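You operate a simulated robot arm through the tools that you are given. There is no shell and no other tool. Be economical: measure what you need, move in short steps, check, and stop when the job is done.

Carry out the task below with a simulated robot arm. There is one attempt and no reset: what you move stays moved.

Task
Shut the orange clip, rake the beige pad, clear the rake and comb the pad through.
Fine: both tools back; no snags. Set down upright: orange coat rake, teal wide comb.

It is judged by the outcome, as a careful person would: the job done as asked, and still so three seconds after it is handed in. It fails if anything else is knocked over, pushed out of place, dropped, spilled or broken.

Robot
A 7-joint arm with a two-finger parallel gripper, fixed in place. Base frame: the origin is at the foot of the arm, x ahead of it, y to its left, z up; the work surface is at about z = 0.75. Lengths are in m, angles in degrees, forces in N, time in s.
With the tool pointing down near the work surface it reaches from about 0.2 to 0.68 m from the base axis. Its first joint turns from -66.0 to 66.0 degrees. Payload 2.4 kg.
The TCP is the grasp point between the finger pads, 0.03 m short of the fingertips. In the tool frame z runs along the fingers and y along their closing line. The gripper opens to 0.094 m. The fingers are 0.028 m wide and 0.01 m thick; the gripper's body (0.05 by 0.096 m) begins 0.055 m behind the TCP.
Orientation is that of the tool frame in the base frame, as a unit quaternion [w, x, y, z]. With the fingers straight down and closing along the base's y, the tool's x points along the base's -x, its y along +y and its z along -z.

Tools
- The arm moves only by the tool jog_arm. Its argument "moves" is a list of rows, each an object (a shift or turn left out is 0, a gripper value left out holds the last) with "offset": the shift along the base's x, y, z in m, a list of three; "rot": the turn, a rotation vector about the base's x, y, z in rad, a list of three; "fingers": the gripper command, from -1 (fully open) to 1 (shut), values between in proportion. In form: [{"offset": [dx, dy, dz], "rot": [rx, ry, rz], "fingers": fingers}, ...]. A call has 1 to 12 rows; each row is the pose to reach, as a shift and turn from the pose commanded when the call began. Rows are played at 5 a second. More than 0.05 m and 8.6 degrees between two rows, or a gripper value outside its range, and nothing of the call is played. Where a pose cannot be reached the arm comes as near as it can. A force on the tool above 40 N (or 10 N above the force at the start of the call, whichever is more), or a blocked arm, ends the call early, and 0.2 s more pass. The fingers move at their own pace (about 0.153 m/s each) and stop on an object; they squeeze with about 33 N. The grip force told is the motor's: it shows also when the fingers shut on nothing. Time passes only in rows, and 0.2 s behind the last, so rows that repeat a pose let the fingers close. It gives the time, the measured TCP pose, the force on the tool (base axes), the opening and the grip force at its end, in the units of the frame above (readings bear some noise), with the torque about the TCP (base axes, N m) and any sound that the robot's microphone picked up.
- Cameras (640 x 400 px; columns grow to the right, rows downward): "scene" is fixed at [0.031, 0.474, 1.4334]; the picture's right is [-0.79, -0.61, 0.00], its down [-0.40, 0.51, -0.76] and it looks along [0.47, -0.60, -0.65] (base axes); focal length 363 px, centre (320, 200). "wrist" rides on the gripper at [0.076, 0.014, -0.102] in the tool frame; the picture's right is [-0.18, 0.98, 0.00], its down [-0.75, -0.14, -0.64] and it looks along [-0.63, -0.12, 0.77] (tool axes); focal length 243 px, centre (320, 200). There is no depth. A picture from a camera that has moved, and an enlarged one, comes with that camera's place and axes in the base frame and with its lens.
- camera(camera): a new picture of that camera. The clock stands still meanwhile.
- zoom(camera, box): a new picture of the part [left, top, right, bottom] of that camera's present view, enlarged. The clock stands still meanwhile.
- hand_in(): hands the job in; it is judged then, once.

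Work in short steps. Places have to be worked out from the pictures, the camera data and where the tool is seen: move nearer, look again, correct. Check each grasp and each placing, and mend what went wrong. You have 120 turns and 76 pictures in all, those below and enlarged ones among them. Open the gripper and draw the arm clear of the work before you hand the job in, unless the task says otherwise; then end with one line.

The tools are called after ">>>" by a JSON object that holds its "op" and its "data". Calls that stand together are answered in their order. jog_arm: Moves the arm, as the interface text tells. Its arguments: {"type":"object","properties":{"moves":{"type":"array"}},"required":["moves"]} The other tools are called the same way: camera (camera) takes a picture; zoom (camera, box) takes an enlarged picture of a part of a camera's view; hand_in () hands the job in.

At the start:

```text
clock: 0.0
eef_pos: [0.4133, 0.1329, 1.0837]
tool_rot: [-0.001, 0.0, 1.0, 0.0]
ft_force: [-0.3, 0.1, 0.0]
moment: [-0.01, -0.03, 0.0]
gripper_width: 0.0937
finger_force: 0.0
```

scene: 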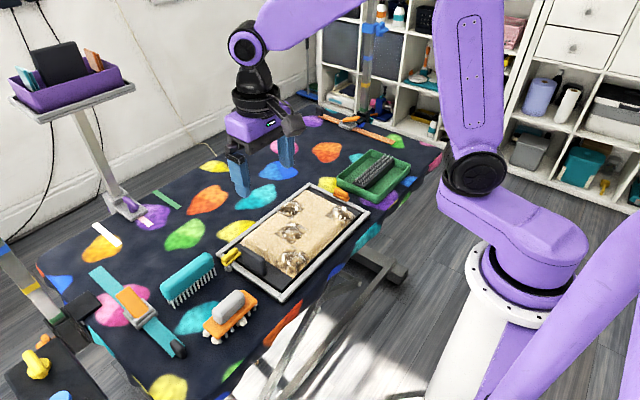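
wrist: 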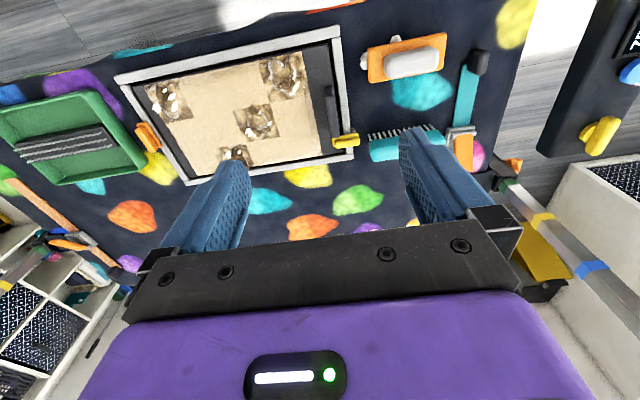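

The pictures show a framed beige pad with four tangled tufts, a yellow lever and an orange clip, an orange rake and a teal comb, and a green tray with a ribbed thing. I zoom in to identify the parts.

>>> {"op": "zoom", "data": {"camera": "scene", "box": [200, 170, 380, 310]}}

>>> {"op": "zoom", "data": {"camera": "scene", "box": [80, 240, 280, 370]}}

>>> {"op": "zoom", "data": {"camera": "scene", "box": [290, 90, 450, 220]}}

>>> {"op": "zoom", "data": {"camera": "wrist", "box": [100, 20, 500, 190]}}

```text
2.86 times, centred on (290, 240) of scene
camera zoom: at [0.031, 0.474, 1.4334], right [-0.79, -0.61, 0.0], down [-0.4, 0.51, -0.76], along [0.47, -0.6, -0.65], focal length 1038 px, centre (406, 86)
```

zoom: 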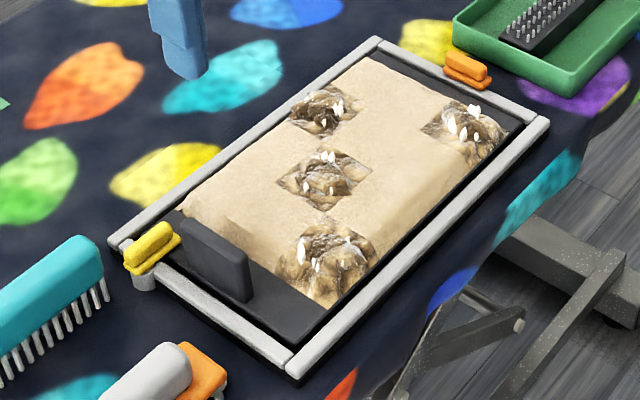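

```text
3.08 times, centred on (180, 305) of scene
camera zoom: at [0.031, 0.474, 1.4334], right [-0.79, -0.61, 0.0], down [-0.4, 0.51, -0.76], along [0.47, -0.6, -0.65], focal length 1118 px, centre (751, -123)
```

zoom: 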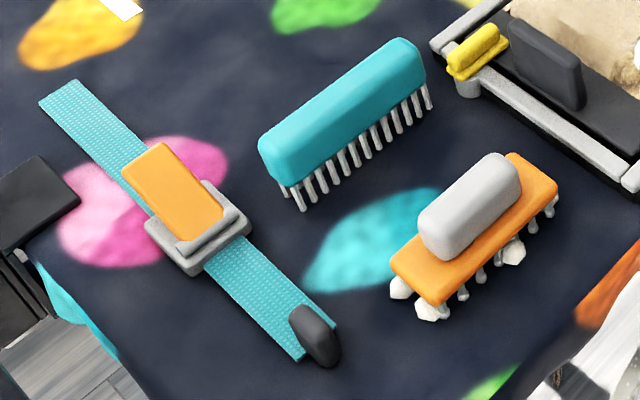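

```text
3.08 times, centred on (370, 155) of scene
camera zoom: at [0.031, 0.474, 1.4334], right [-0.79, -0.61, 0.0], down [-0.4, 0.51, -0.76], along [0.47, -0.6, -0.65], focal length 1118 px, centre (166, 338)
```

zoom: 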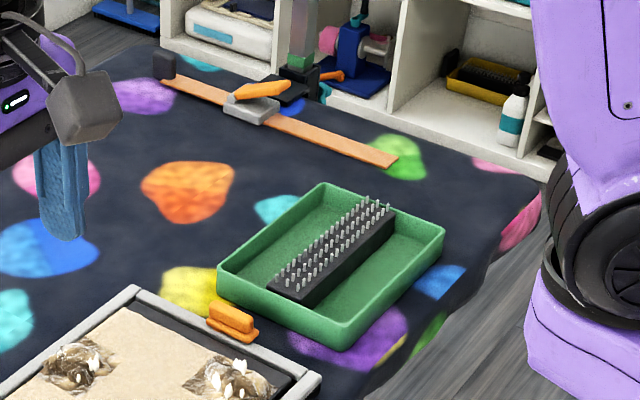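

```text
1.60 times, centred on (300, 105) of wrist
camera zoom: at [0.3383, 0.148, 1.184], right [0.18, 0.98, 0.0], down [0.75, -0.14, 0.64], along [0.63, -0.12, -0.77], focal length 388 px, centre (352, 352)
```

zoom: 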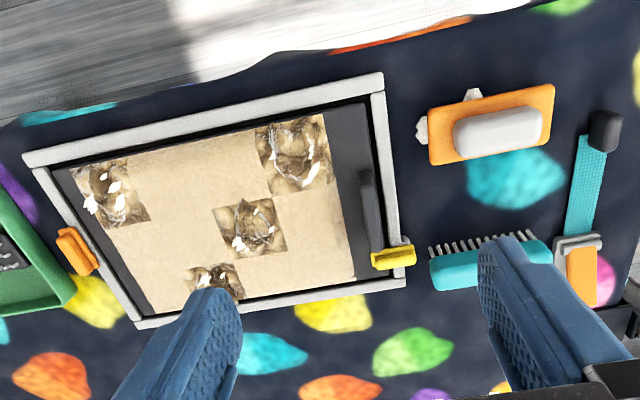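

The frame lies at about x 0.37–0.58, y −0.18–0.17. It has a yellow latch at its +y end and an orange one at its −y end. I move the wrist camera over the −y end to see the orange clip up close.

>>> {"op": "jog_arm", "data": {"moves": [{"offset": [-0.01, -0.045, -0.01]}, {"offset": [-0.02, -0.09, -0.03]}, {"offset": [-0.03, -0.135, -0.05]}, {"offset": [-0.04, -0.18, -0.07]}, {"offset": [-0.05, -0.225, -0.09]}, {"offset": [-0.05, -0.27, -0.1]}, {"offset": [-0.05, -0.3, -0.12]}, {"offset": [-0.05, -0.3, -0.12]}]}}

>>> {"op": "camera", "data": {"camera": "wrist"}}

```text
refused: row 2 steps farther than a row can; nothing moved
```

```text
69 pictures are left
camera wrist: at [0.3383, 0.148, 1.184], right [0.18, 0.98, 0.0], down [0.75, -0.14, 0.64], along [0.63, -0.12, -0.77], focal length 243 px, centre (320, 200)
```

wrist: 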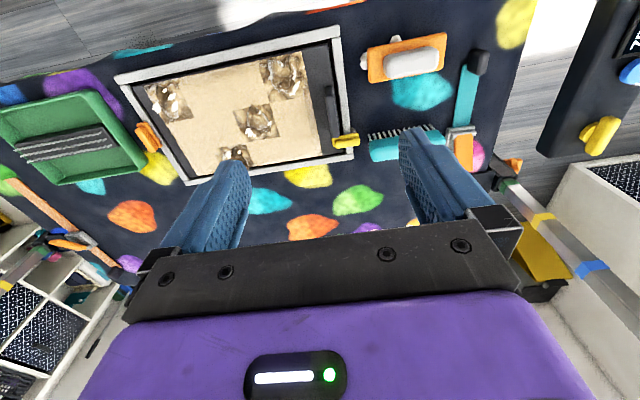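

The step was 0.0502 m, a hair too large, so nothing moved; I repeat it with smaller steps.

>>> {"op": "jog_arm", "data": {"moves": [{"offset": [-0.007, -0.04, -0.018]}, {"offset": [-0.014, -0.08, -0.036]}, {"offset": [-0.021, -0.12, -0.054]}, {"offset": [-0.028, -0.16, -0.072]}, {"offset": [-0.035, -0.2, -0.09]}, {"offset": [-0.042, -0.24, -0.108]}, {"offset": [-0.05, -0.28, -0.12]}, {"offset": [-0.05, -0.3, -0.13]}, {"offset": [-0.05, -0.3, -0.13]}]}}

>>> {"op": "camera", "data": {"camera": "wrist"}}

```text
clock: 2.0
eef_pos: [0.3614, -0.1651, 0.9529]
tool_rot: [0.0, 0.0, 1.0, 0.0]
ft_force: [0.3, -0.7, 0.0]
moment: [0.0, -0.02, -0.02]
gripper_width: 0.0941
finger_force: 0.1
```

```text
68 pictures are left
camera wrist: at [0.286, -0.1517, 1.0547], right [0.18, 0.98, 0.0], down [0.75, -0.14, 0.64], along [0.63, -0.12, -0.77], focal length 243 px, centre (320, 200)
```

wrist: 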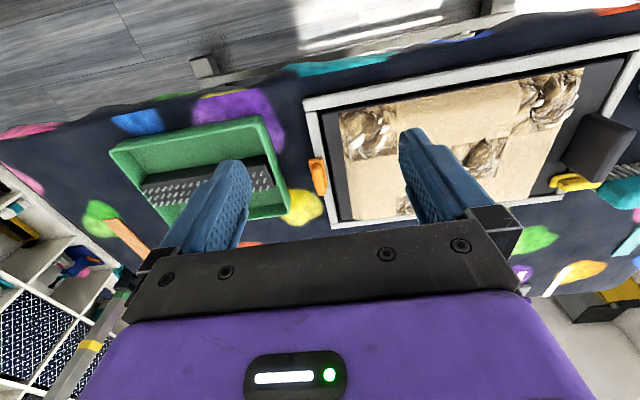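

>>> {"op": "zoom", "data": {"camera": "wrist", "box": [240, 80, 400, 230]}}

>>> {"op": "zoom", "data": {"camera": "wrist", "box": [480, 50, 640, 210]}}

>>> {"op": "zoom", "data": {"camera": "scene", "box": [310, 170, 380, 215]}}

>>> {"op": "zoom", "data": {"camera": "scene", "box": [205, 220, 295, 280]}}

```text
2.67 times, centred on (320, 155) of wrist
camera zoom: at [0.286, -0.1517, 1.0547], right [0.18, 0.98, 0.0], down [0.75, -0.14, 0.64], along [0.63, -0.12, -0.77], focal length 647 px, centre (320, 320)
```

zoom: 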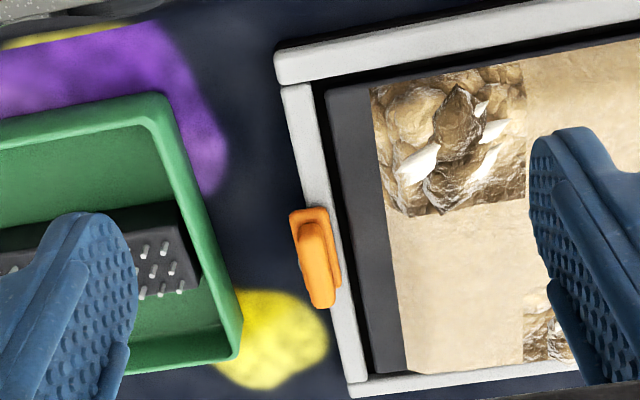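

```text
2.50 times, centred on (560, 130) of wrist
camera zoom: at [0.286, -0.1517, 1.0547], right [0.18, 0.98, 0.0], down [0.75, -0.14, 0.64], along [0.63, -0.12, -0.77], focal length 606 px, centre (-280, 375)
```

zoom: 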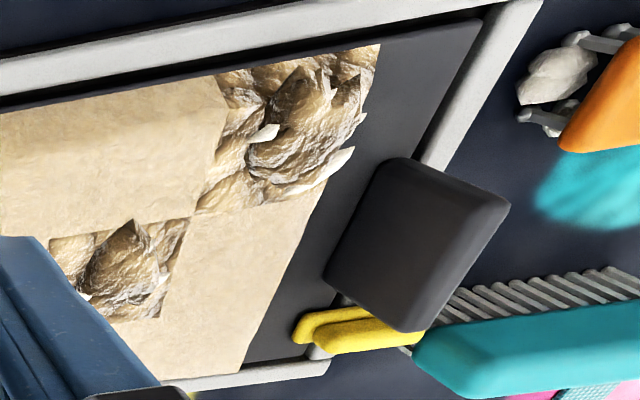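

```text
8.89 times, centred on (345, 192) of scene
camera zoom: at [0.031, 0.474, 1.4334], right [-0.79, -0.61, 0.0], down [-0.4, 0.51, -0.76], along [0.47, -0.6, -0.65], focal length 3229 px, centre (98, 267)
```

zoom: 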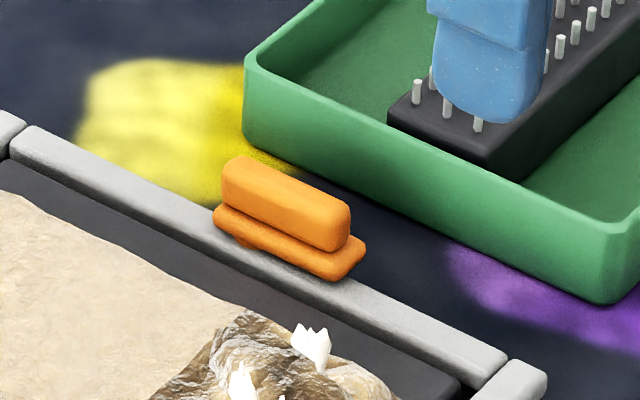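

```text
6.67 times, centred on (250, 250) of scene
camera zoom: at [0.031, 0.474, 1.4334], right [-0.79, -0.61, 0.0], down [-0.4, 0.51, -0.76], along [0.47, -0.6, -0.65], focal length 2422 px, centre (787, -133)
```

zoom: 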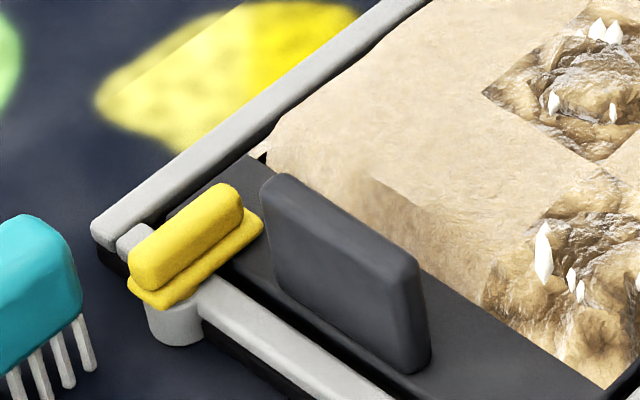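

Both frame clips are turn-buttons. The yellow one lies across the frame edge over the board (shut), while the orange one lies along the edge at about (0.46, −0.168) and is open. I descend toward it for a closer look at its pivot.

>>> {"op": "jog_arm", "data": {"moves": [{"offset": [0.03, 0.0, -0.03], "fingers": 0.0}, {"offset": [0.06, 0.0, -0.06], "fingers": 0.0}, {"offset": [0.075, -0.002, -0.08], "fingers": 0.0}, {"offset": [0.075, -0.002, -0.08], "fingers": 0.0}]}}

>>> {"op": "camera", "data": {"camera": "wrist"}}

>>> {"op": "zoom", "data": {"camera": "wrist", "box": [240, 80, 400, 180]}}

```text
clock: 3.0
eef_pos: [0.4369, -0.1684, 0.873]
tool_rot: [0.0, 0.001, 1.0, 0.0]
ft_force: [0.1, -0.1, -0.9]
moment: [0.03, -0.02, 0.04]
gripper_width: 0.0469
finger_force: 0.0
```

```text
63 pictures are left
camera wrist: at [0.3617, -0.1545, 0.9733], right [0.18, 0.98, 0.0], down [0.75, -0.14, 0.64], along [0.63, -0.12, -0.77], focal length 243 px, centre (320, 200)
```

wrist: 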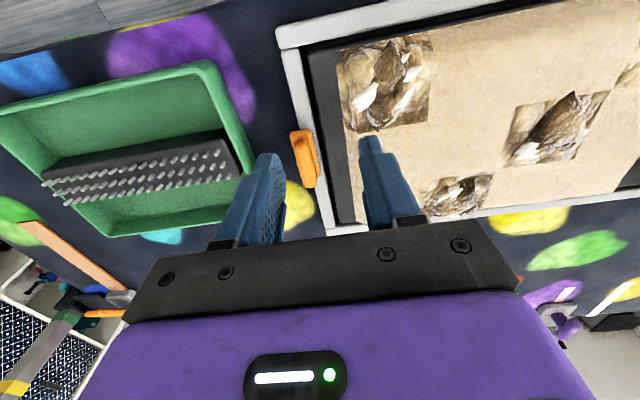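

```text
4.00 times, centred on (320, 130) of wrist
camera zoom: at [0.3617, -0.1545, 0.9733], right [0.18, 0.98, 0.0], down [0.75, -0.14, 0.64], along [0.63, -0.12, -0.77], focal length 970 px, centre (320, 480)
```

zoom: 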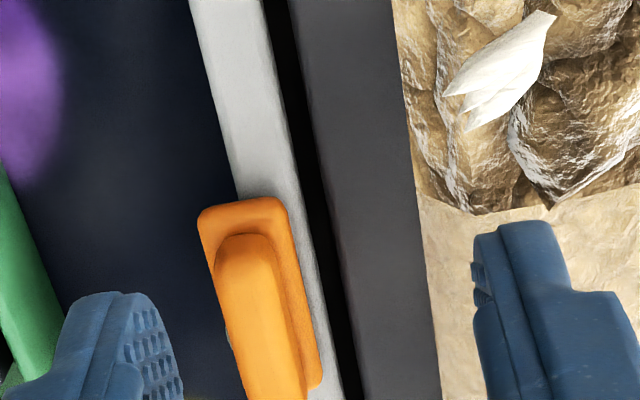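

I place the orange clip's centre at about (0.466, −0.185), with its ridge along x. I centre over it with the fingers about 0.047 m apart, descend stepwise, and look.

>>> {"op": "jog_arm", "data": {"moves": [{"offset": [0.029, -0.0165, -0.01], "fingers": 0.0}, {"offset": [0.029, -0.0165, -0.03], "fingers": 0.0}, {"offset": [0.029, -0.0165, -0.045], "fingers": 0.0}, {"offset": [0.029, -0.0165, -0.045], "fingers": 0.0}]}}

>>> {"op": "camera", "data": {"camera": "wrist"}}

>>> {"op": "zoom", "data": {"camera": "scene", "box": [280, 150, 380, 215]}}

```text
clock: 4.0
eef_pos: [0.4671, -0.1847, 0.8267]
tool_rot: [0.0, 0.0, 1.0, 0.001]
ft_force: [0.3, -0.3, -0.6]
moment: [0.02, 0.02, 0.01]
gripper_width: 0.047
finger_force: 0.0
```

```text
61 pictures are left
camera wrist: at [0.3921, -0.1712, 0.9285], right [0.18, 0.98, 0.0], down [0.75, -0.14, 0.64], along [0.63, -0.12, -0.77], focal length 243 px, centre (320, 200)
```

wrist: 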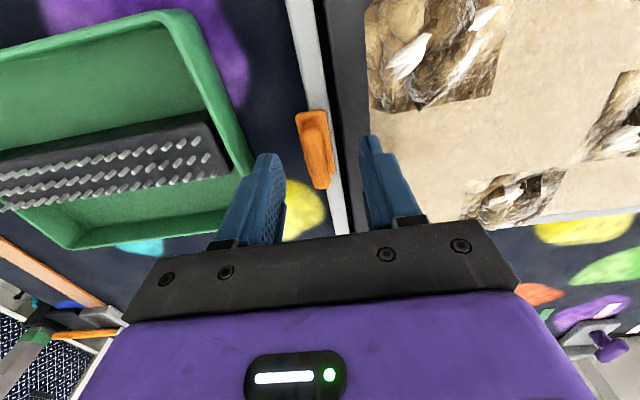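

```text
6.15 times, centred on (330, 182) of scene
camera zoom: at [0.031, 0.474, 1.4334], right [-0.79, -0.61, 0.0], down [-0.4, 0.51, -0.76], along [0.47, -0.6, -0.65], focal length 2235 px, centre (258, 308)
```

zoom: 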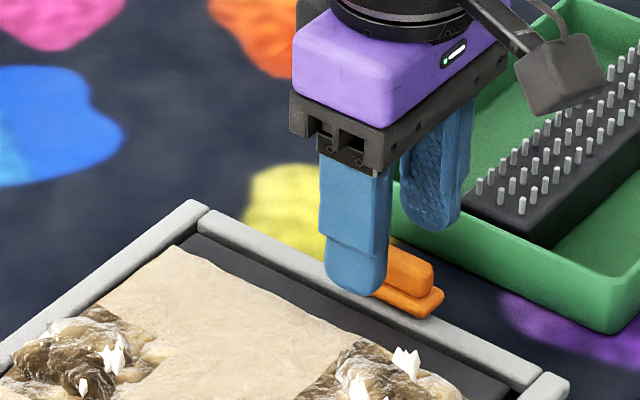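

The clip sits centred between the fingers, about 3 mm to the −y side. I shift, lower gently while watching the force, then close.

>>> {"op": "jog_arm", "data": {"moves": [{"offset": [0.0, -0.003, -0.004], "fingers": 0.0}, {"offset": [0.0, -0.003, -0.008], "fingers": 0.0}, {"offset": [0.0, -0.003, -0.011], "fingers": 0.0}, {"offset": [0.0, -0.003, -0.013], "fingers": 0.0}]}}

>>> {"op": "camera", "data": {"camera": "wrist"}}

>>> {"op": "zoom", "data": {"camera": "scene", "box": [310, 170, 370, 210]}}

```text
clock: 5.0
eef_pos: [0.4677, -0.187, 0.815]
tool_rot: [0.0, 0.001, 1.0, 0.0]
ft_force: [0.1, 0.0, 0.5]
moment: [0.06, 0.01, -0.02]
gripper_width: 0.0468
finger_force: 0.0
```

```text
59 pictures are left
camera wrist: at [0.3921, -0.1738, 0.9159], right [0.18, 0.98, 0.0], down [0.75, -0.14, 0.64], along [0.63, -0.12, -0.77], focal length 243 px, centre (320, 200)
```

wrist: 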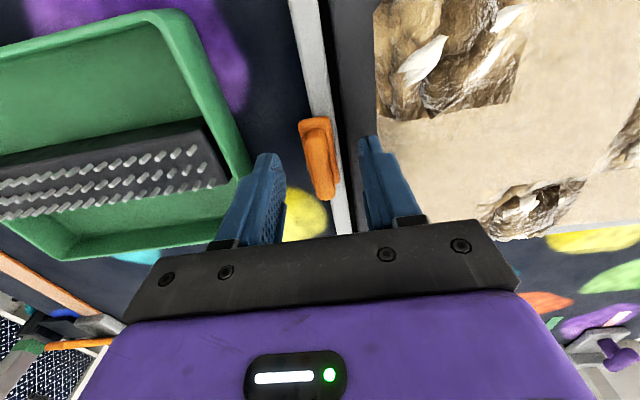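

```text
10.00 times, centred on (340, 190) of scene
camera zoom: at [0.031, 0.474, 1.4334], right [-0.79, -0.61, 0.0], down [-0.4, 0.51, -0.76], along [0.47, -0.6, -0.65], focal length 3633 px, centre (120, 300)
```

zoom: 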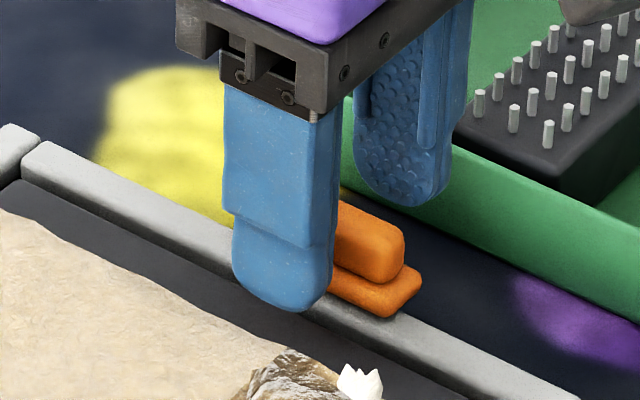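

The clip's centre is about (0.468, −0.186) and the tips are at flange level with no contact. I close on it.

>>> {"op": "jog_arm", "data": {"moves": [{"offset": [0.0, 0.0, 0.002], "fingers": 0.5}, {"offset": [0.0, 0.0, 0.002], "fingers": 1.0}, {"offset": [0.0, 0.0, 0.002], "fingers": 1.0}]}}

```text
clock: 5.8
eef_pos: [0.4676, -0.1877, 0.8159]
tool_rot: [0.001, 0.0, 1.0, 0.0]
ft_force: [2.2, -1.6, -0.5]
moment: [-0.03, -0.32, 0.02]
gripper_width: 0.0127
finger_force: 33.0
```

Gripped on the ridge (12.7 mm). I turn about z by a small test first.

>>> {"op": "jog_arm", "data": {"moves": [{"rot": [0, 0, 0.1], "fingers": 1.0}, {"rot": [0, 0, 0.2], "fingers": 1.0}]}}

```text
clock: 6.4
eef_pos: [0.4675, -0.1887, 0.8164]
tool_rot: [0.0, -0.098, 0.995, -0.001]
ft_force: [4.0, -1.2, 0.4]
moment: [-0.01, 0.55, -1.3]
gripper_width: 0.0175
finger_force: 32.7
```

The opening grew and the torque resists, so the ridge isn't following this way. I turn back and try the other direction.

>>> {"op": "jog_arm", "data": {"moves": [{"rot": [0, 0, -0.1], "fingers": 1.0}, {"rot": [0, 0, -0.2], "fingers": 1.0}, {"rot": [0, 0, -0.3], "fingers": 1.0}, {"rot": [0, 0, -0.4], "fingers": 1.0}]}}

```text
clock: 7.4
eef_pos: [0.4675, -0.1865, 0.8167]
tool_rot: [-0.001, 0.1, 0.995, 0.001]
ft_force: [1.0, 5.2, 0.3]
moment: [0.23, -0.31, 0.12]
gripper_width: 0.0124
finger_force: 32.9
```

It follows freely this way. I continue toward a 90° total turn.

>>> {"op": "jog_arm", "data": {"moves": [{"rot": [0, 0, -0.14]}, {"rot": [0, 0, -0.28]}, {"rot": [0, 0, -0.42]}, {"rot": [0, 0, -0.56]}]}}

>>> {"op": "zoom", "data": {"camera": "scene", "box": [290, 160, 380, 220]}}

```text
clock: 8.4
eef_pos: [0.4682, -0.1879, 0.8166]
tool_rot: [-0.001, 0.372, 0.928, 0.001]
ft_force: [-0.5, 8.4, 0.6]
moment: [0.36, 0.19, 0.12]
gripper_width: 0.0125
finger_force: 33.0
```

```text
6.67 times, centred on (335, 190) of scene
camera zoom: at [0.0311, 0.4741, 1.4334], right [-0.79, -0.61, 0.0], down [-0.4, 0.51, -0.76], along [0.47, -0.6, -0.65], focal length 2422 px, centre (220, 267)
```

zoom: 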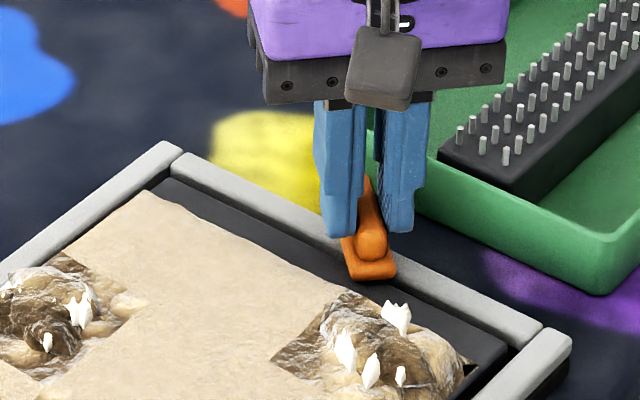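

The clip is swinging inward over the board. I ease +y 2 mm to relieve the side force and finish the remaining 46°.

>>> {"op": "jog_arm", "data": {"moves": [{"offset": [0, 0.002, 0], "rot": [0, 0, -0.14]}, {"offset": [0, 0.002, 0], "rot": [0, 0, -0.28]}, {"offset": [0, 0.002, 0], "rot": [0, 0, -0.42]}, {"offset": [0, 0.002, 0], "rot": [0, 0, -0.56]}, {"offset": [0, 0.002, 0], "rot": [0, 0, -0.69]}, {"offset": [0, 0.002, 0], "rot": [0, 0, -0.81]}]}}

>>> {"op": "zoom", "data": {"camera": "scene", "box": [290, 160, 380, 220]}}

```text
clock: 9.8
eef_pos: [0.4664, -0.1873, 0.817]
tool_rot: [-0.001, 0.709, 0.705, 0.0]
ft_force: [2.3, -0.9, -0.5]
moment: [0.53, -0.03, 0.13]
gripper_width: 0.0126
finger_force: 33.5
```

```text
6.67 times, centred on (335, 190) of scene
camera zoom: at [0.0311, 0.4739, 1.4334], right [-0.79, -0.61, 0.0], down [-0.4, 0.51, -0.76], along [0.47, -0.6, -0.65], focal length 2422 px, centre (220, 267)
```

zoom: 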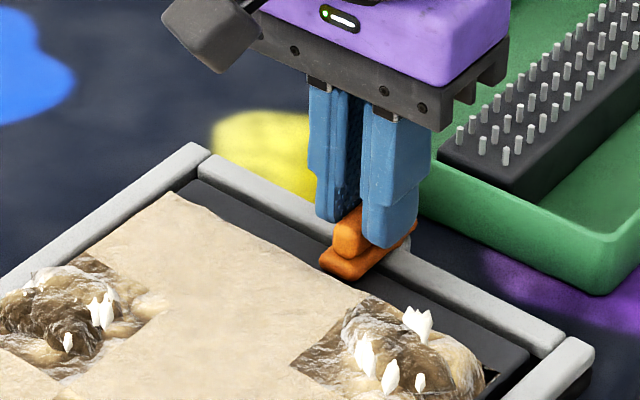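

The clip is across the edge, but the frame seems to have shifted slightly. I check with a full picture.

>>> {"op": "camera", "data": {"camera": "scene"}}

```text
55 pictures are left
```

scene: 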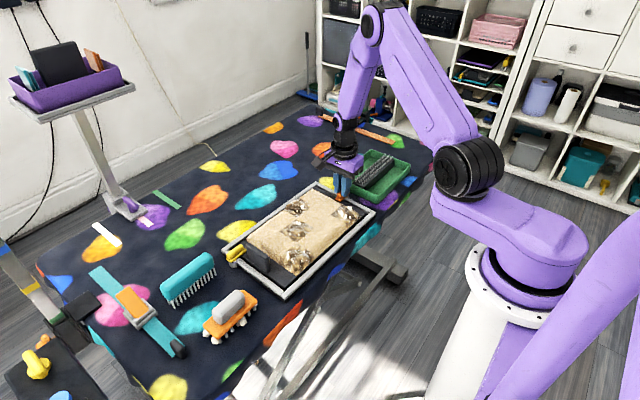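

The whole frame slid about 1 cm, because the clip's pivot is off the grip centre. I take the same zoom as at the start to measure the shift.

>>> {"op": "zoom", "data": {"camera": "scene", "box": [200, 170, 380, 310]}}

```text
2.86 times, centred on (290, 240) of scene
camera zoom: at [0.0311, 0.4739, 1.4334], right [-0.79, -0.61, 0.0], down [-0.4, 0.51, -0.76], along [0.47, -0.6, -0.65], focal length 1038 px, centre (406, 86)
```

zoom: 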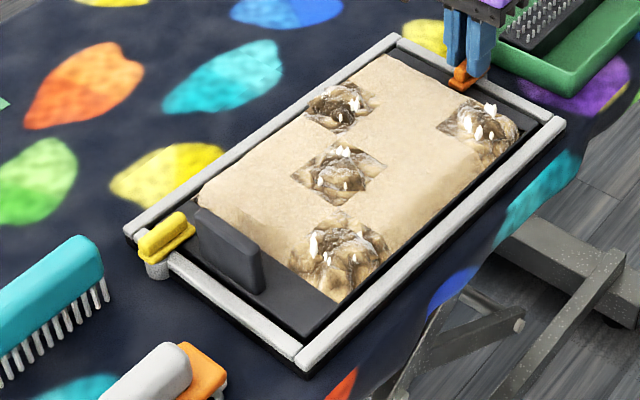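

The frame slid by about (−0.008, −0.011) m and turned −1.6°. While still holding the clip I drag it back by (+0.013, +0.011) at the clip with a +1.6° turn.

>>> {"op": "jog_arm", "data": {"moves": [{"offset": [0.004, 0.004, 0], "rot": [0, 0, 0.01]}, {"offset": [0.009, 0.008, 0], "rot": [0, 0, 0.02]}, {"offset": [0.013, 0.011, 0], "rot": [0, 0, 0.029]}, {"offset": [0.013, 0.011, 0], "rot": [0, 0, 0.029]}]}}

>>> {"op": "zoom", "data": {"camera": "scene", "box": [200, 170, 380, 310]}}

```text
clock: 10.8
eef_pos: [0.4836, -0.1735, 0.8155]
tool_rot: [0.003, 0.695, 0.719, 0.002]
ft_force: [-1.9, -8.0, 6.2]
moment: [-0.22, 0.09, -0.1]
gripper_width: 0.0126
finger_force: 32.8
```

```text
2.86 times, centred on (290, 240) of scene
camera zoom: at [0.0308, 0.4739, 1.4335], right [-0.79, -0.61, 0.0], down [-0.4, 0.51, -0.76], along [0.47, -0.6, -0.65], focal length 1038 px, centre (406, 86)
```

zoom: 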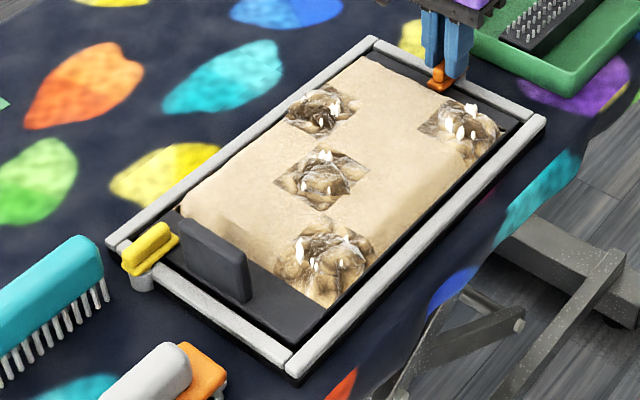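

The frame is back within about 2 mm of its start position. I release the clip and lift straight up.

>>> {"op": "jog_arm", "data": {"moves": [{"fingers": 0.5}, {"fingers": 0.3}, {"offset": [0, 0, 0.04], "fingers": 0.3}, {"offset": [0, 0, 0.085], "fingers": 0.3}, {"offset": [0, 0, 0.13], "fingers": 0.0}, {"offset": [0, 0.03, 0.16], "fingers": 0.0}]}}

>>> {"op": "camera", "data": {"camera": "wrist"}}

>>> {"op": "zoom", "data": {"camera": "scene", "box": [280, 160, 380, 220]}}

```text
clock: 12.2
eef_pos: [0.4764, -0.1446, 0.9756]
tool_rot: [-0.001, 0.697, 0.718, -0.002]
ft_force: [0.3, -0.7, 0.0]
moment: [0.0, -0.01, -0.04]
gripper_width: 0.0471
finger_force: 0.2
```

```text
52 pictures are left
camera wrist: at [0.4902, -0.0684, 1.077], right [0.99, -0.16, 0.0], down [-0.12, -0.76, 0.64], along [-0.1, -0.63, -0.77], focal length 243 px, centre (320, 200)
```

wrist: 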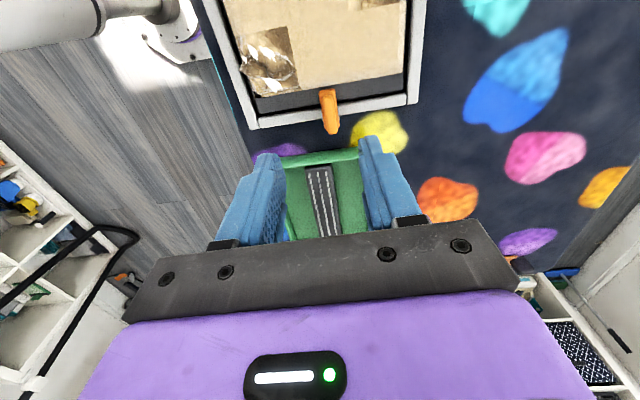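

```text
6.40 times, centred on (330, 190) of scene
camera zoom: at [0.031, 0.474, 1.4334], right [-0.79, -0.61, 0.0], down [-0.4, 0.51, -0.76], along [0.47, -0.6, -0.65], focal length 2325 px, centre (256, 264)
```

zoom: 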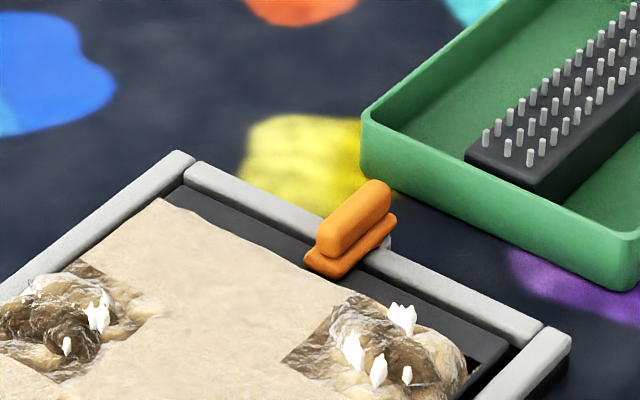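

The orange clip is shut, lying across like the yellow one. Next is the rake at about (0.42, 0.267), long axis roughly along y, so the present wrist orientation (closing along x) suits it. I move above it.

>>> {"op": "jog_arm", "data": {"moves": [{"offset": [-0.006, 0.045, 0.0], "fingers": 0.0}, {"offset": [-0.012, 0.09, 0.0], "fingers": 0.0}, {"offset": [-0.018, 0.135, 0.0], "fingers": 0.0}, {"offset": [-0.024, 0.18, 0.0], "fingers": 0.0}, {"offset": [-0.03, 0.225, 0.0], "fingers": 0.0}, {"offset": [-0.036, 0.27, 0.0], "fingers": 0.0}, {"offset": [-0.042, 0.315, 0.0], "fingers": 0.0}, {"offset": [-0.048, 0.36, 0.0], "fingers": 0.0}, {"offset": [-0.055, 0.405, -0.01], "fingers": 0.0}, {"offset": [-0.055, 0.405, -0.03], "fingers": 0.0}]}}

>>> {"op": "camera", "data": {"camera": "wrist"}}

```text
clock: 14.4
eef_pos: [0.4241, 0.2602, 0.9467]
tool_rot: [0.0, 0.697, 0.717, 0.0]
ft_force: [-0.1, -0.7, -0.1]
moment: [0.04, -0.02, -0.03]
gripper_width: 0.0469
finger_force: 0.0
```

```text
50 pictures are left
camera wrist: at [0.4376, 0.3368, 1.0487], right [0.99, -0.16, 0.0], down [-0.12, -0.76, 0.64], along [-0.1, -0.63, -0.77], focal length 243 px, centre (320, 200)
```

wrist: 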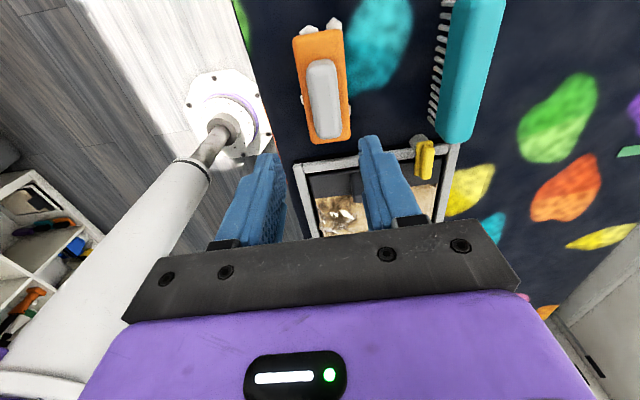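

The handle centre is at about (0.431, 0.257), about 0.028 m wide. I centre over it, open wider and descend to z≈0.87 for another look.

>>> {"op": "jog_arm", "data": {"moves": [{"offset": [0.007, -0.002, -0.03], "fingers": -0.4}, {"offset": [0.007, -0.002, -0.07], "fingers": -0.4}, {"offset": [0.007, -0.002, -0.07], "fingers": -0.4}]}}

>>> {"op": "camera", "data": {"camera": "wrist"}}

>>> {"op": "zoom", "data": {"camera": "scene", "box": [180, 250, 300, 350]}}

```text
clock: 15.2
eef_pos: [0.4329, 0.2602, 0.8763]
tool_rot: [0.0, 0.697, 0.717, 0.0]
ft_force: [0.6, 0.0, -0.5]
moment: [0.01, 0.0, 0.0]
gripper_width: 0.0657
finger_force: 0.1
```

```text
49 pictures are left
camera wrist: at [0.4458, 0.3365, 0.9785], right [0.99, -0.16, 0.0], down [-0.12, -0.76, 0.64], along [-0.1, -0.63, -0.77], focal length 243 px, centre (320, 200)
```

wrist: 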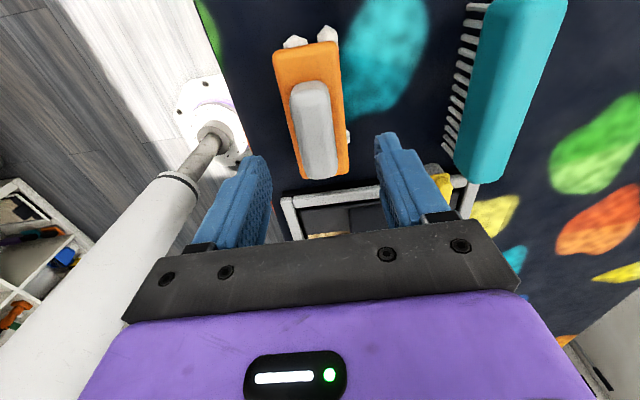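

```text
4.00 times, centred on (240, 300) of scene
camera zoom: at [0.031, 0.474, 1.4334], right [-0.79, -0.61, 0.0], down [-0.4, 0.51, -0.76], along [0.47, -0.6, -0.65], focal length 1453 px, centre (640, -200)
```

zoom: 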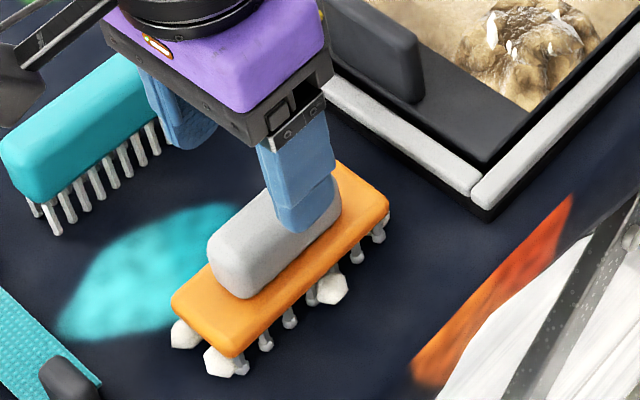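

The handle is about 5 mm to −x of the TCP, tilted about −6°, with its top near z≈0.81. I align and lower so the tips straddle it.

>>> {"op": "jog_arm", "data": {"moves": [{"offset": [-0.005, 0.0, -0.01], "rot": [0, 0, -0.12], "fingers": -0.4}, {"offset": [-0.005, 0.0, -0.04], "rot": [0, 0, -0.12], "fingers": -0.4}, {"offset": [-0.005, 0.0, -0.054], "rot": [0, 0, -0.12], "fingers": -0.4}, {"offset": [-0.005, 0.0, -0.054], "rot": [0, 0, -0.12], "fingers": -0.4}]}}

>>> {"op": "camera", "data": {"camera": "wrist"}}

>>> {"op": "zoom", "data": {"camera": "scene", "box": [180, 250, 300, 350]}}

```text
clock: 16.2
eef_pos: [0.4267, 0.2579, 0.8225]
tool_rot: [0.0, 0.739, 0.674, 0.0]
ft_force: [0.2, 0.0, 0.8]
moment: [0.03, 0.01, -0.02]
gripper_width: 0.0659
finger_force: 0.1
```

```text
47 pictures are left
camera wrist: at [0.4494, 0.3333, 0.9234], right [0.96, -0.27, 0.0], down [-0.21, -0.74, 0.64], along [-0.18, -0.62, -0.77], focal length 243 px, centre (320, 200)
```

wrist: 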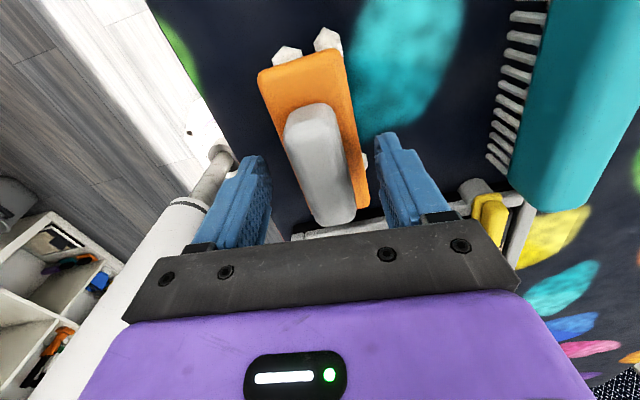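

```text
4.00 times, centred on (240, 300) of scene
camera zoom: at [0.031, 0.474, 1.4334], right [-0.79, -0.61, 0.0], down [-0.4, 0.51, -0.76], along [0.47, -0.6, -0.65], focal length 1453 px, centre (640, -200)
```

zoom: 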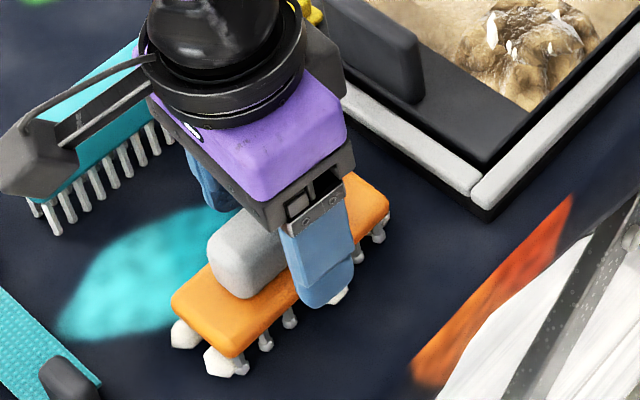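

Handle top is near z≈0.80 and plate top near 0.775, so the tips (0.7925) need to be about 9 mm lower for a firm hold. I lower, close, and check the width.

>>> {"op": "jog_arm", "data": {"moves": [{"offset": [-0.002, 0.001, -0.005], "fingers": -0.4}, {"offset": [-0.002, 0.001, -0.009], "fingers": -0.4}, {"offset": [-0.002, 0.001, -0.009], "fingers": 0.2}, {"offset": [-0.002, 0.001, -0.009], "fingers": 1.0}, {"offset": [-0.002, 0.001, -0.009], "fingers": 1.0}]}}

>>> {"op": "zoom", "data": {"camera": "scene", "box": [180, 250, 300, 350]}}

```text
clock: 17.4
eef_pos: [0.4252, 0.2598, 0.8154]
tool_rot: [0.0, 0.738, 0.675, 0.0]
ft_force: [0.6, 0.5, 3.7]
moment: [0.04, -0.07, 0.13]
gripper_width: 0.0474
finger_force: 33.2
```

```text
4.00 times, centred on (240, 300) of scene
camera zoom: at [0.031, 0.474, 1.4334], right [-0.79, -0.61, 0.0], down [-0.4, 0.51, -0.76], along [0.47, -0.6, -0.65], focal length 1453 px, centre (640, -200)
```

zoom: 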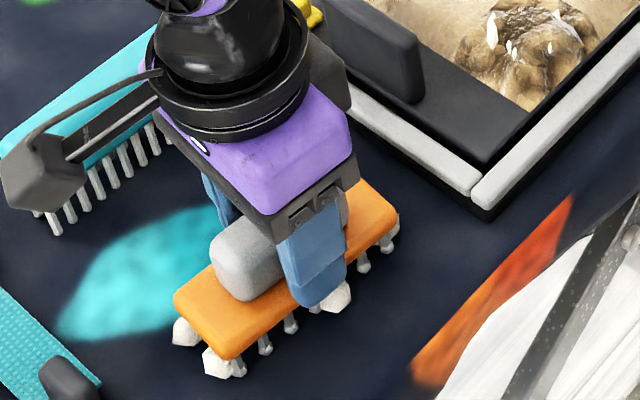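

The width of 47 mm means I have the plate edges, not the handle, so the plate sits higher than I judged. I open, rise 14 mm, and close again.

>>> {"op": "jog_arm", "data": {"moves": [{"fingers": -0.3}, {"offset": [0, 0, 0.007], "fingers": -0.3}, {"offset": [0, 0, 0.014], "fingers": -0.3}, {"offset": [0, 0, 0.014], "fingers": 0.5}, {"offset": [0, 0, 0.014], "fingers": 1.0}, {"offset": [0, 0, 0.014], "fingers": 1.0}]}}

>>> {"op": "camera", "data": {"camera": "wrist"}}

```text
clock: 18.8
eef_pos: [0.4232, 0.2593, 0.8277]
tool_rot: [0.0, 0.739, 0.674, 0.0]
ft_force: [-0.2, -0.1, -0.1]
moment: [-0.03, -0.01, 0.01]
gripper_width: 0.0271
finger_force: 32.9
```

```text
44 pictures are left
camera wrist: at [0.4468, 0.3338, 0.9293], right [0.96, -0.27, 0.0], down [-0.21, -0.74, 0.64], along [-0.18, -0.62, -0.77], focal length 243 px, centre (320, 200)
```

wrist: 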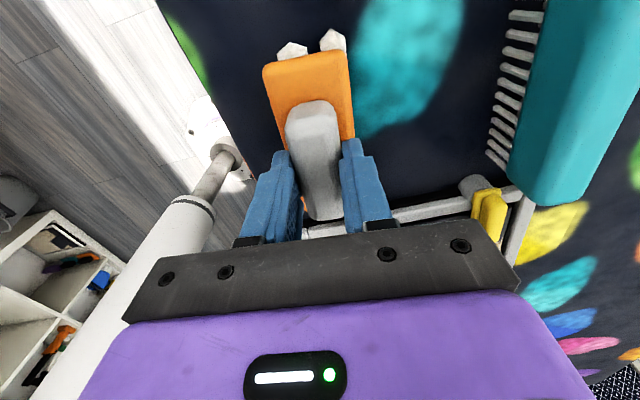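

Now the handle is held (27 mm). With the rake standing, the TCP is at z≈0.828, so the tooth tips are about 0.078 below it. I lift and inspect the teeth.

>>> {"op": "jog_arm", "data": {"moves": [{"offset": [0, 0, 0.02]}, {"offset": [0, 0, 0.06]}, {"offset": [0, 0, 0.1]}, {"offset": [0, 0, 0.1]}]}}

>>> {"op": "zoom", "data": {"camera": "scene", "box": [150, 200, 330, 330]}}

```text
clock: 19.8
eef_pos: [0.4248, 0.2593, 0.929]
tool_rot: [-0.001, 0.738, 0.675, 0.0]
ft_force: [-0.4, -0.2, -0.6]
moment: [0.0, -0.02, -0.01]
gripper_width: 0.0
finger_force: 33.1
```

```text
3.08 times, centred on (240, 265) of scene
camera zoom: at [0.031, 0.474, 1.4334], right [-0.79, -0.61, 0.0], down [-0.4, 0.51, -0.76], along [0.47, -0.6, -0.65], focal length 1118 px, centre (566, 0)
```

zoom: 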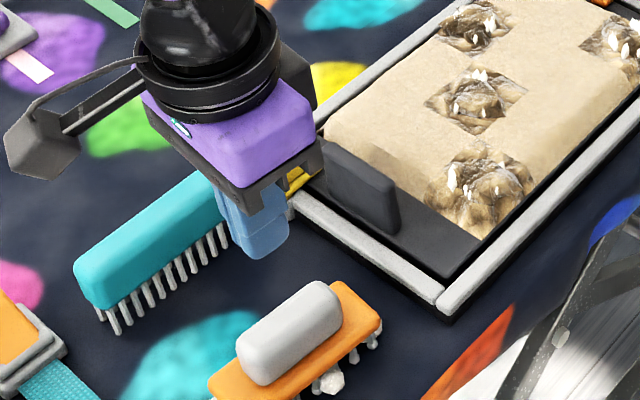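

The grip slipped off the handle's rounded top, so I need to be lower. I'll open to 0.038 m (wider than the handle, narrower than the plate) and lower until the tips lightly touch the plate.

>>> {"op": "jog_arm", "data": {"moves": [{"offset": [0, 0, 0], "fingers": 0.15}, {"offset": [0, 0, -0.04], "fingers": 0.15}, {"offset": [0, 0, -0.07], "fingers": 0.15}, {"offset": [0, 0, -0.07], "fingers": 0.15}]}}

>>> {"op": "camera", "data": {"camera": "wrist"}}

```text
clock: 20.8
eef_pos: [0.427, 0.2561, 0.8576]
tool_rot: [0.0, 0.739, 0.674, 0.001]
ft_force: [-0.7, -0.2, 0.3]
moment: [-0.03, 0.01, -0.01]
gripper_width: 0.0398
finger_force: 0.0
```

```text
42 pictures are left
camera wrist: at [0.449, 0.3315, 0.9591], right [0.96, -0.27, 0.0], down [-0.21, -0.74, 0.64], along [-0.17, -0.62, -0.77], focal length 243 px, centre (320, 200)
```

wrist: 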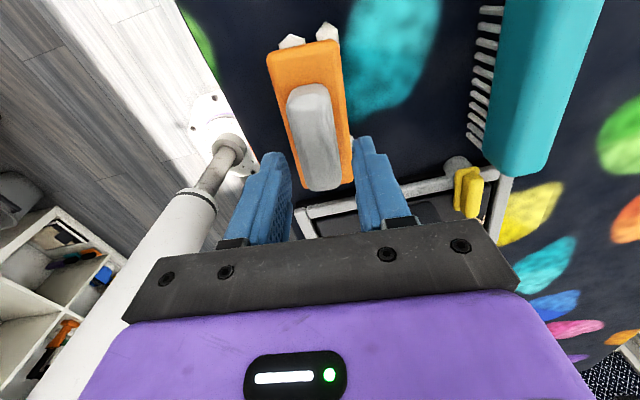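

The handle is still aligned, within about 3 mm. I lower to touch the plate.

>>> {"op": "jog_arm", "data": {"moves": [{"offset": [-0.003, 0.001, -0.025], "fingers": 0.15}, {"offset": [-0.003, 0.001, -0.032], "fingers": 0.15}, {"offset": [-0.003, 0.001, -0.036], "fingers": 0.15}, {"offset": [-0.003, 0.001, -0.036], "fingers": 0.15}]}}

```text
clock: 21.8
eef_pos: [0.4225, 0.2601, 0.8217]
tool_rot: [0.0, 0.739, 0.674, 0.0]
ft_force: [0.0, 0.4, 0.1]
moment: [-0.04, -0.02, -0.04]
gripper_width: 0.0401
finger_force: 0.1
```

>>> {"op": "jog_arm", "data": {"moves": [{"offset": [0, 0, -0.002], "fingers": 0.15}, {"offset": [0, 0, -0.004], "fingers": 0.15}, {"offset": [0, 0, -0.004], "fingers": 0.15}]}}

```text
clock: 22.6
eef_pos: [0.4228, 0.2599, 0.8173]
tool_rot: [0.0, 0.738, 0.675, 0.0]
ft_force: [-2.3, -1.6, 6.3]
moment: [-0.05, 0.05, -0.02]
gripper_width: 0.0399
finger_force: 0.1
```

Light contact with the plate at TCP z≈0.818 (6 N). I raise 1.5 mm, close on the handle, and lift slightly to check.

>>> {"op": "jog_arm", "data": {"moves": [{"offset": [0, 0, 0.0015], "fingers": 0.15}, {"offset": [0, 0, 0.0015], "fingers": 1.0}, {"offset": [0, 0, 0.0015], "fingers": 1.0}, {"offset": [0, 0, 0.0015], "fingers": 1.0}, {"offset": [0, 0, 0.012], "fingers": 1.0}, {"offset": [0, 0, 0.022], "fingers": 1.0}]}}

```text
clock: 24.0
eef_pos: [0.4225, 0.2606, 0.84]
tool_rot: [-0.001, 0.738, 0.675, 0.001]
ft_force: [0.1, -0.5, -1.9]
moment: [-0.01, -0.04, -0.01]
gripper_width: 0.032
finger_force: 33.1
```

Held with the rake's weight showing. I lift to inspect.

>>> {"op": "jog_arm", "data": {"moves": [{"offset": [0, 0, 0.03]}, {"offset": [0, 0, 0.07]}, {"offset": [0, 0, 0.1]}, {"offset": [0, 0, 0.1]}]}}

>>> {"op": "zoom", "data": {"camera": "scene", "box": [150, 200, 330, 330]}}

>>> {"op": "camera", "data": {"camera": "wrist"}}

```text
clock: 25.0
eef_pos: [0.4223, 0.2599, 0.9402]
tool_rot: [0.0, 0.739, 0.674, 0.0]
ft_force: [0.2, 0.6, -0.6]
moment: [0.01, -0.03, 0.02]
gripper_width: 0.032
finger_force: 33.4
```

```text
3.08 times, centred on (240, 265) of scene
camera zoom: at [0.031, 0.474, 1.4334], right [-0.79, -0.61, 0.0], down [-0.4, 0.51, -0.76], along [0.47, -0.6, -0.65], focal length 1118 px, centre (566, 0)
```

zoom: 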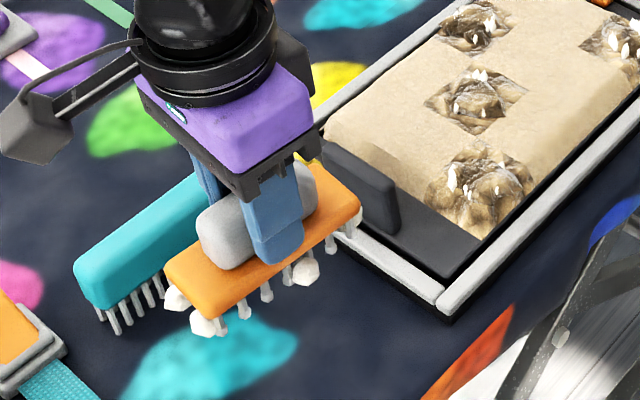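

```text
40 pictures are left
camera wrist: at [0.4455, 0.3345, 1.042], right [0.96, -0.27, 0.0], down [-0.21, -0.74, 0.64], along [-0.18, -0.62, -0.77], focal length 243 px, centre (320, 200)
```

wrist: 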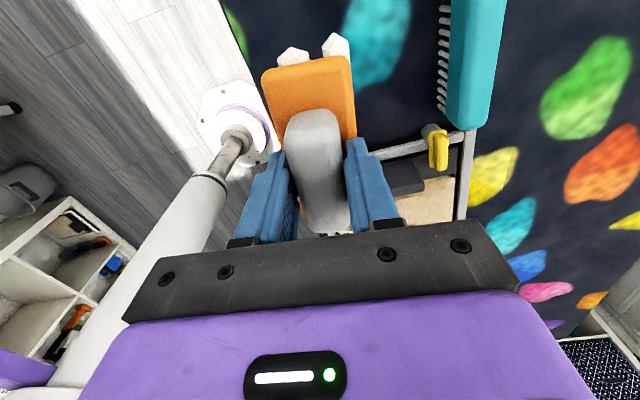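

The rake is held well and carries some white fluff. I level its axis to y and move over the pad's first lane (y≈0.055, x≈0.53), staying high.

>>> {"op": "jog_arm", "data": {"moves": [{"offset": [0.02, -0.04, 0.0], "rot": [0, 0, 0.045]}, {"offset": [0.04, -0.08, 0.0], "rot": [0, 0, 0.09]}, {"offset": [0.06, -0.12, 0.0], "rot": [0, 0, 0.09]}, {"offset": [0.08, -0.16, 0.0], "rot": [0, 0, 0.09]}, {"offset": [0.1, -0.195, 0.0], "rot": [0, 0, 0.09]}, {"offset": [0.108, -0.205, -0.03], "rot": [0, 0, 0.09]}, {"offset": [0.108, -0.205, -0.06], "rot": [0, 0, 0.09]}, {"offset": [0.108, -0.205, -0.06], "rot": [0, 0, 0.09]}]}}

>>> {"op": "zoom", "data": {"camera": "scene", "box": [200, 170, 380, 310]}}

>>> {"op": "camera", "data": {"camera": "wrist"}}

```text
clock: 26.8
eef_pos: [0.5289, 0.0543, 0.8803]
tool_rot: [0.0, 0.708, 0.706, 0.001]
ft_force: [-0.1, -0.1, -0.8]
moment: [0.06, -0.01, 0.03]
gripper_width: 0.0321
finger_force: 32.8
```

```text
2.86 times, centred on (290, 240) of scene
camera zoom: at [0.031, 0.474, 1.4334], right [-0.79, -0.61, 0.0], down [-0.4, 0.51, -0.76], along [0.47, -0.6, -0.65], focal length 1038 px, centre (406, 86)
```

zoom: 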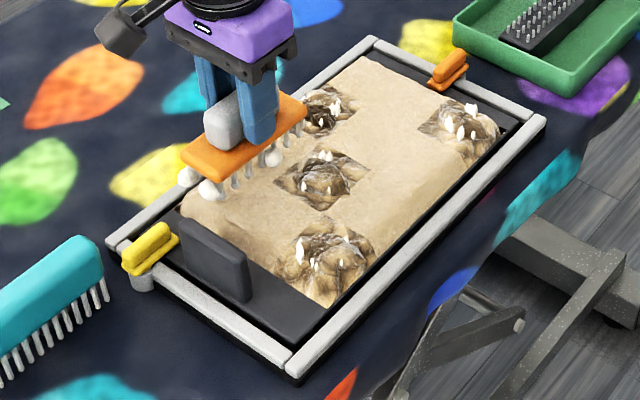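

```text
38 pictures are left
camera wrist: at [0.5443, 0.1309, 0.9803], right [0.98, -0.19, 0.0], down [-0.14, -0.75, 0.64], along [-0.12, -0.63, -0.77], focal length 243 px, centre (320, 200)
```

wrist: 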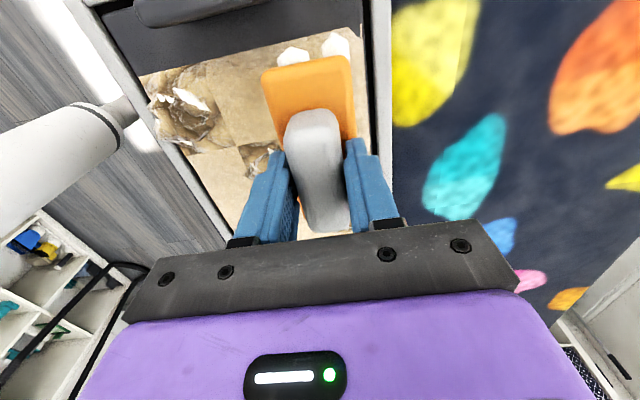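

Teeth are a few cm above the pad. I lower in small steps watching the force to find the surface.

>>> {"op": "jog_arm", "data": {"moves": [{"offset": [-0.003, 0, -0.006]}, {"offset": [-0.003, 0, -0.012]}, {"offset": [-0.003, 0, -0.018]}, {"offset": [-0.003, 0, -0.022]}]}}

>>> {"op": "zoom", "data": {"camera": "scene", "box": [230, 180, 330, 250]}}

```text
clock: 27.8
eef_pos: [0.5268, 0.0544, 0.8577]
tool_rot: [0.0, 0.708, 0.706, 0.0]
ft_force: [-0.1, 0.1, -1.3]
moment: [0.01, 0.02, 0.0]
gripper_width: 0.0319
finger_force: 33.1
```

```text
5.71 times, centred on (280, 215) of scene
camera zoom: at [0.031, 0.474, 1.4334], right [-0.79, -0.61, 0.0], down [-0.4, 0.51, -0.76], along [0.47, -0.6, -0.65], focal length 2076 px, centre (549, 114)
```

zoom: 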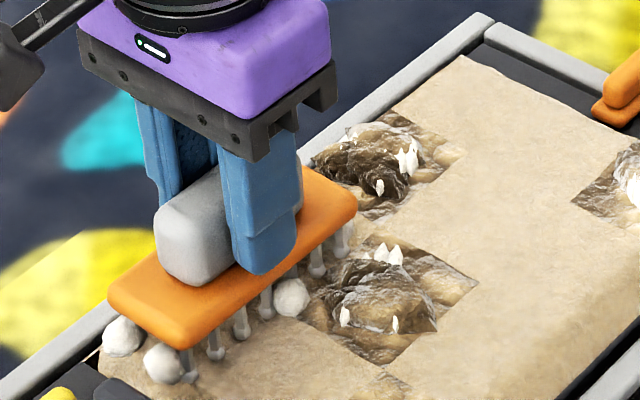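

No contact force yet, with the tips near the surface at about 0.789. I lower in 2 mm steps.

>>> {"op": "jog_arm", "data": {"moves": [{"offset": [0, 0, -0.002]}, {"offset": [0, 0, -0.004]}, {"offset": [0, 0, -0.006]}, {"offset": [0, 0, -0.006]}]}}

```text
clock: 28.8
eef_pos: [0.5279, 0.0561, 0.8538]
tool_rot: [0.002, 0.708, 0.706, 0.001]
ft_force: [-2.5, -0.7, 27.3]
moment: [-0.1, 0.12, 0.0]
gripper_width: 0.0318
finger_force: 33.1
```

Contact at TCP z≈0.856; 27 N is too firm. I ease up 3.5 mm and rake slowly toward −x over this lane.

>>> {"op": "jog_arm", "data": {"moves": [{"offset": [0, -0.001, 0.0035]}, {"offset": [-0.012, -0.001, 0.0035]}, {"offset": [-0.024, -0.001, 0.0035]}, {"offset": [-0.036, -0.001, 0.0035]}]}}

>>> {"op": "zoom", "data": {"camera": "scene", "box": [230, 180, 330, 250]}}

```text
clock: 29.8
eef_pos: [0.4897, 0.0536, 0.855]
tool_rot: [-0.001, 0.707, 0.707, 0.0]
ft_force: [0.2, -0.6, -0.4]
moment: [0.01, -0.03, 0.01]
gripper_width: 0.0317
finger_force: 32.6
```

```text
5.71 times, centred on (280, 215) of scene
camera zoom: at [0.031, 0.474, 1.4334], right [-0.79, -0.61, 0.0], down [-0.4, 0.51, -0.76], along [0.47, -0.6, -0.65], focal length 2076 px, centre (549, 114)
```

zoom: 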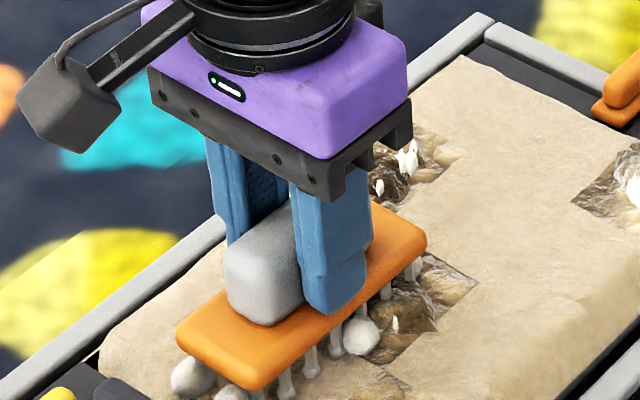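

Contact is very light here. I press 1.5 mm more and continue the stroke.

>>> {"op": "jog_arm", "data": {"moves": [{"offset": [-0.012, 0, -0.0015]}, {"offset": [-0.024, 0, -0.0015]}, {"offset": [-0.036, 0, -0.0015]}, {"offset": [-0.048, 0, -0.0015]}, {"offset": [-0.06, 0, -0.0015]}, {"offset": [-0.072, 0, -0.0015]}, {"offset": [-0.082, 0, -0.0015]}]}}

>>> {"op": "zoom", "data": {"camera": "scene", "box": [230, 180, 350, 310]}}

```text
clock: 31.4
eef_pos: [0.4106, 0.0535, 0.854]
tool_rot: [0.0, 0.708, 0.706, 0.0]
ft_force: [4.1, 0.8, 7.4]
moment: [-0.03, -0.09, -0.01]
gripper_width: 0.0319
finger_force: 33.0
```

```text
3.08 times, centred on (290, 245) of scene
camera zoom: at [0.031, 0.474, 1.4334], right [-0.79, -0.61, 0.0], down [-0.4, 0.51, -0.76], along [0.47, -0.6, -0.65], focal length 1118 px, centre (412, 62)
```

zoom: 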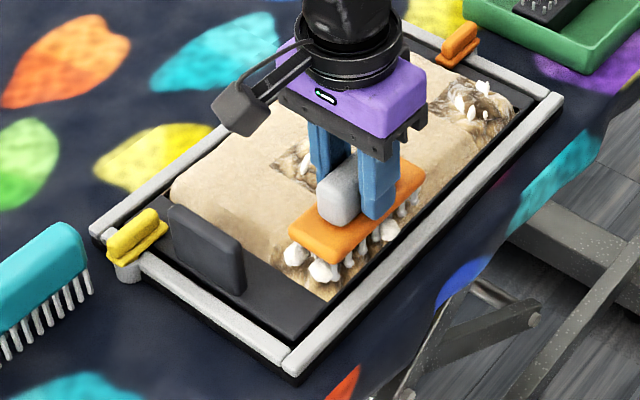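

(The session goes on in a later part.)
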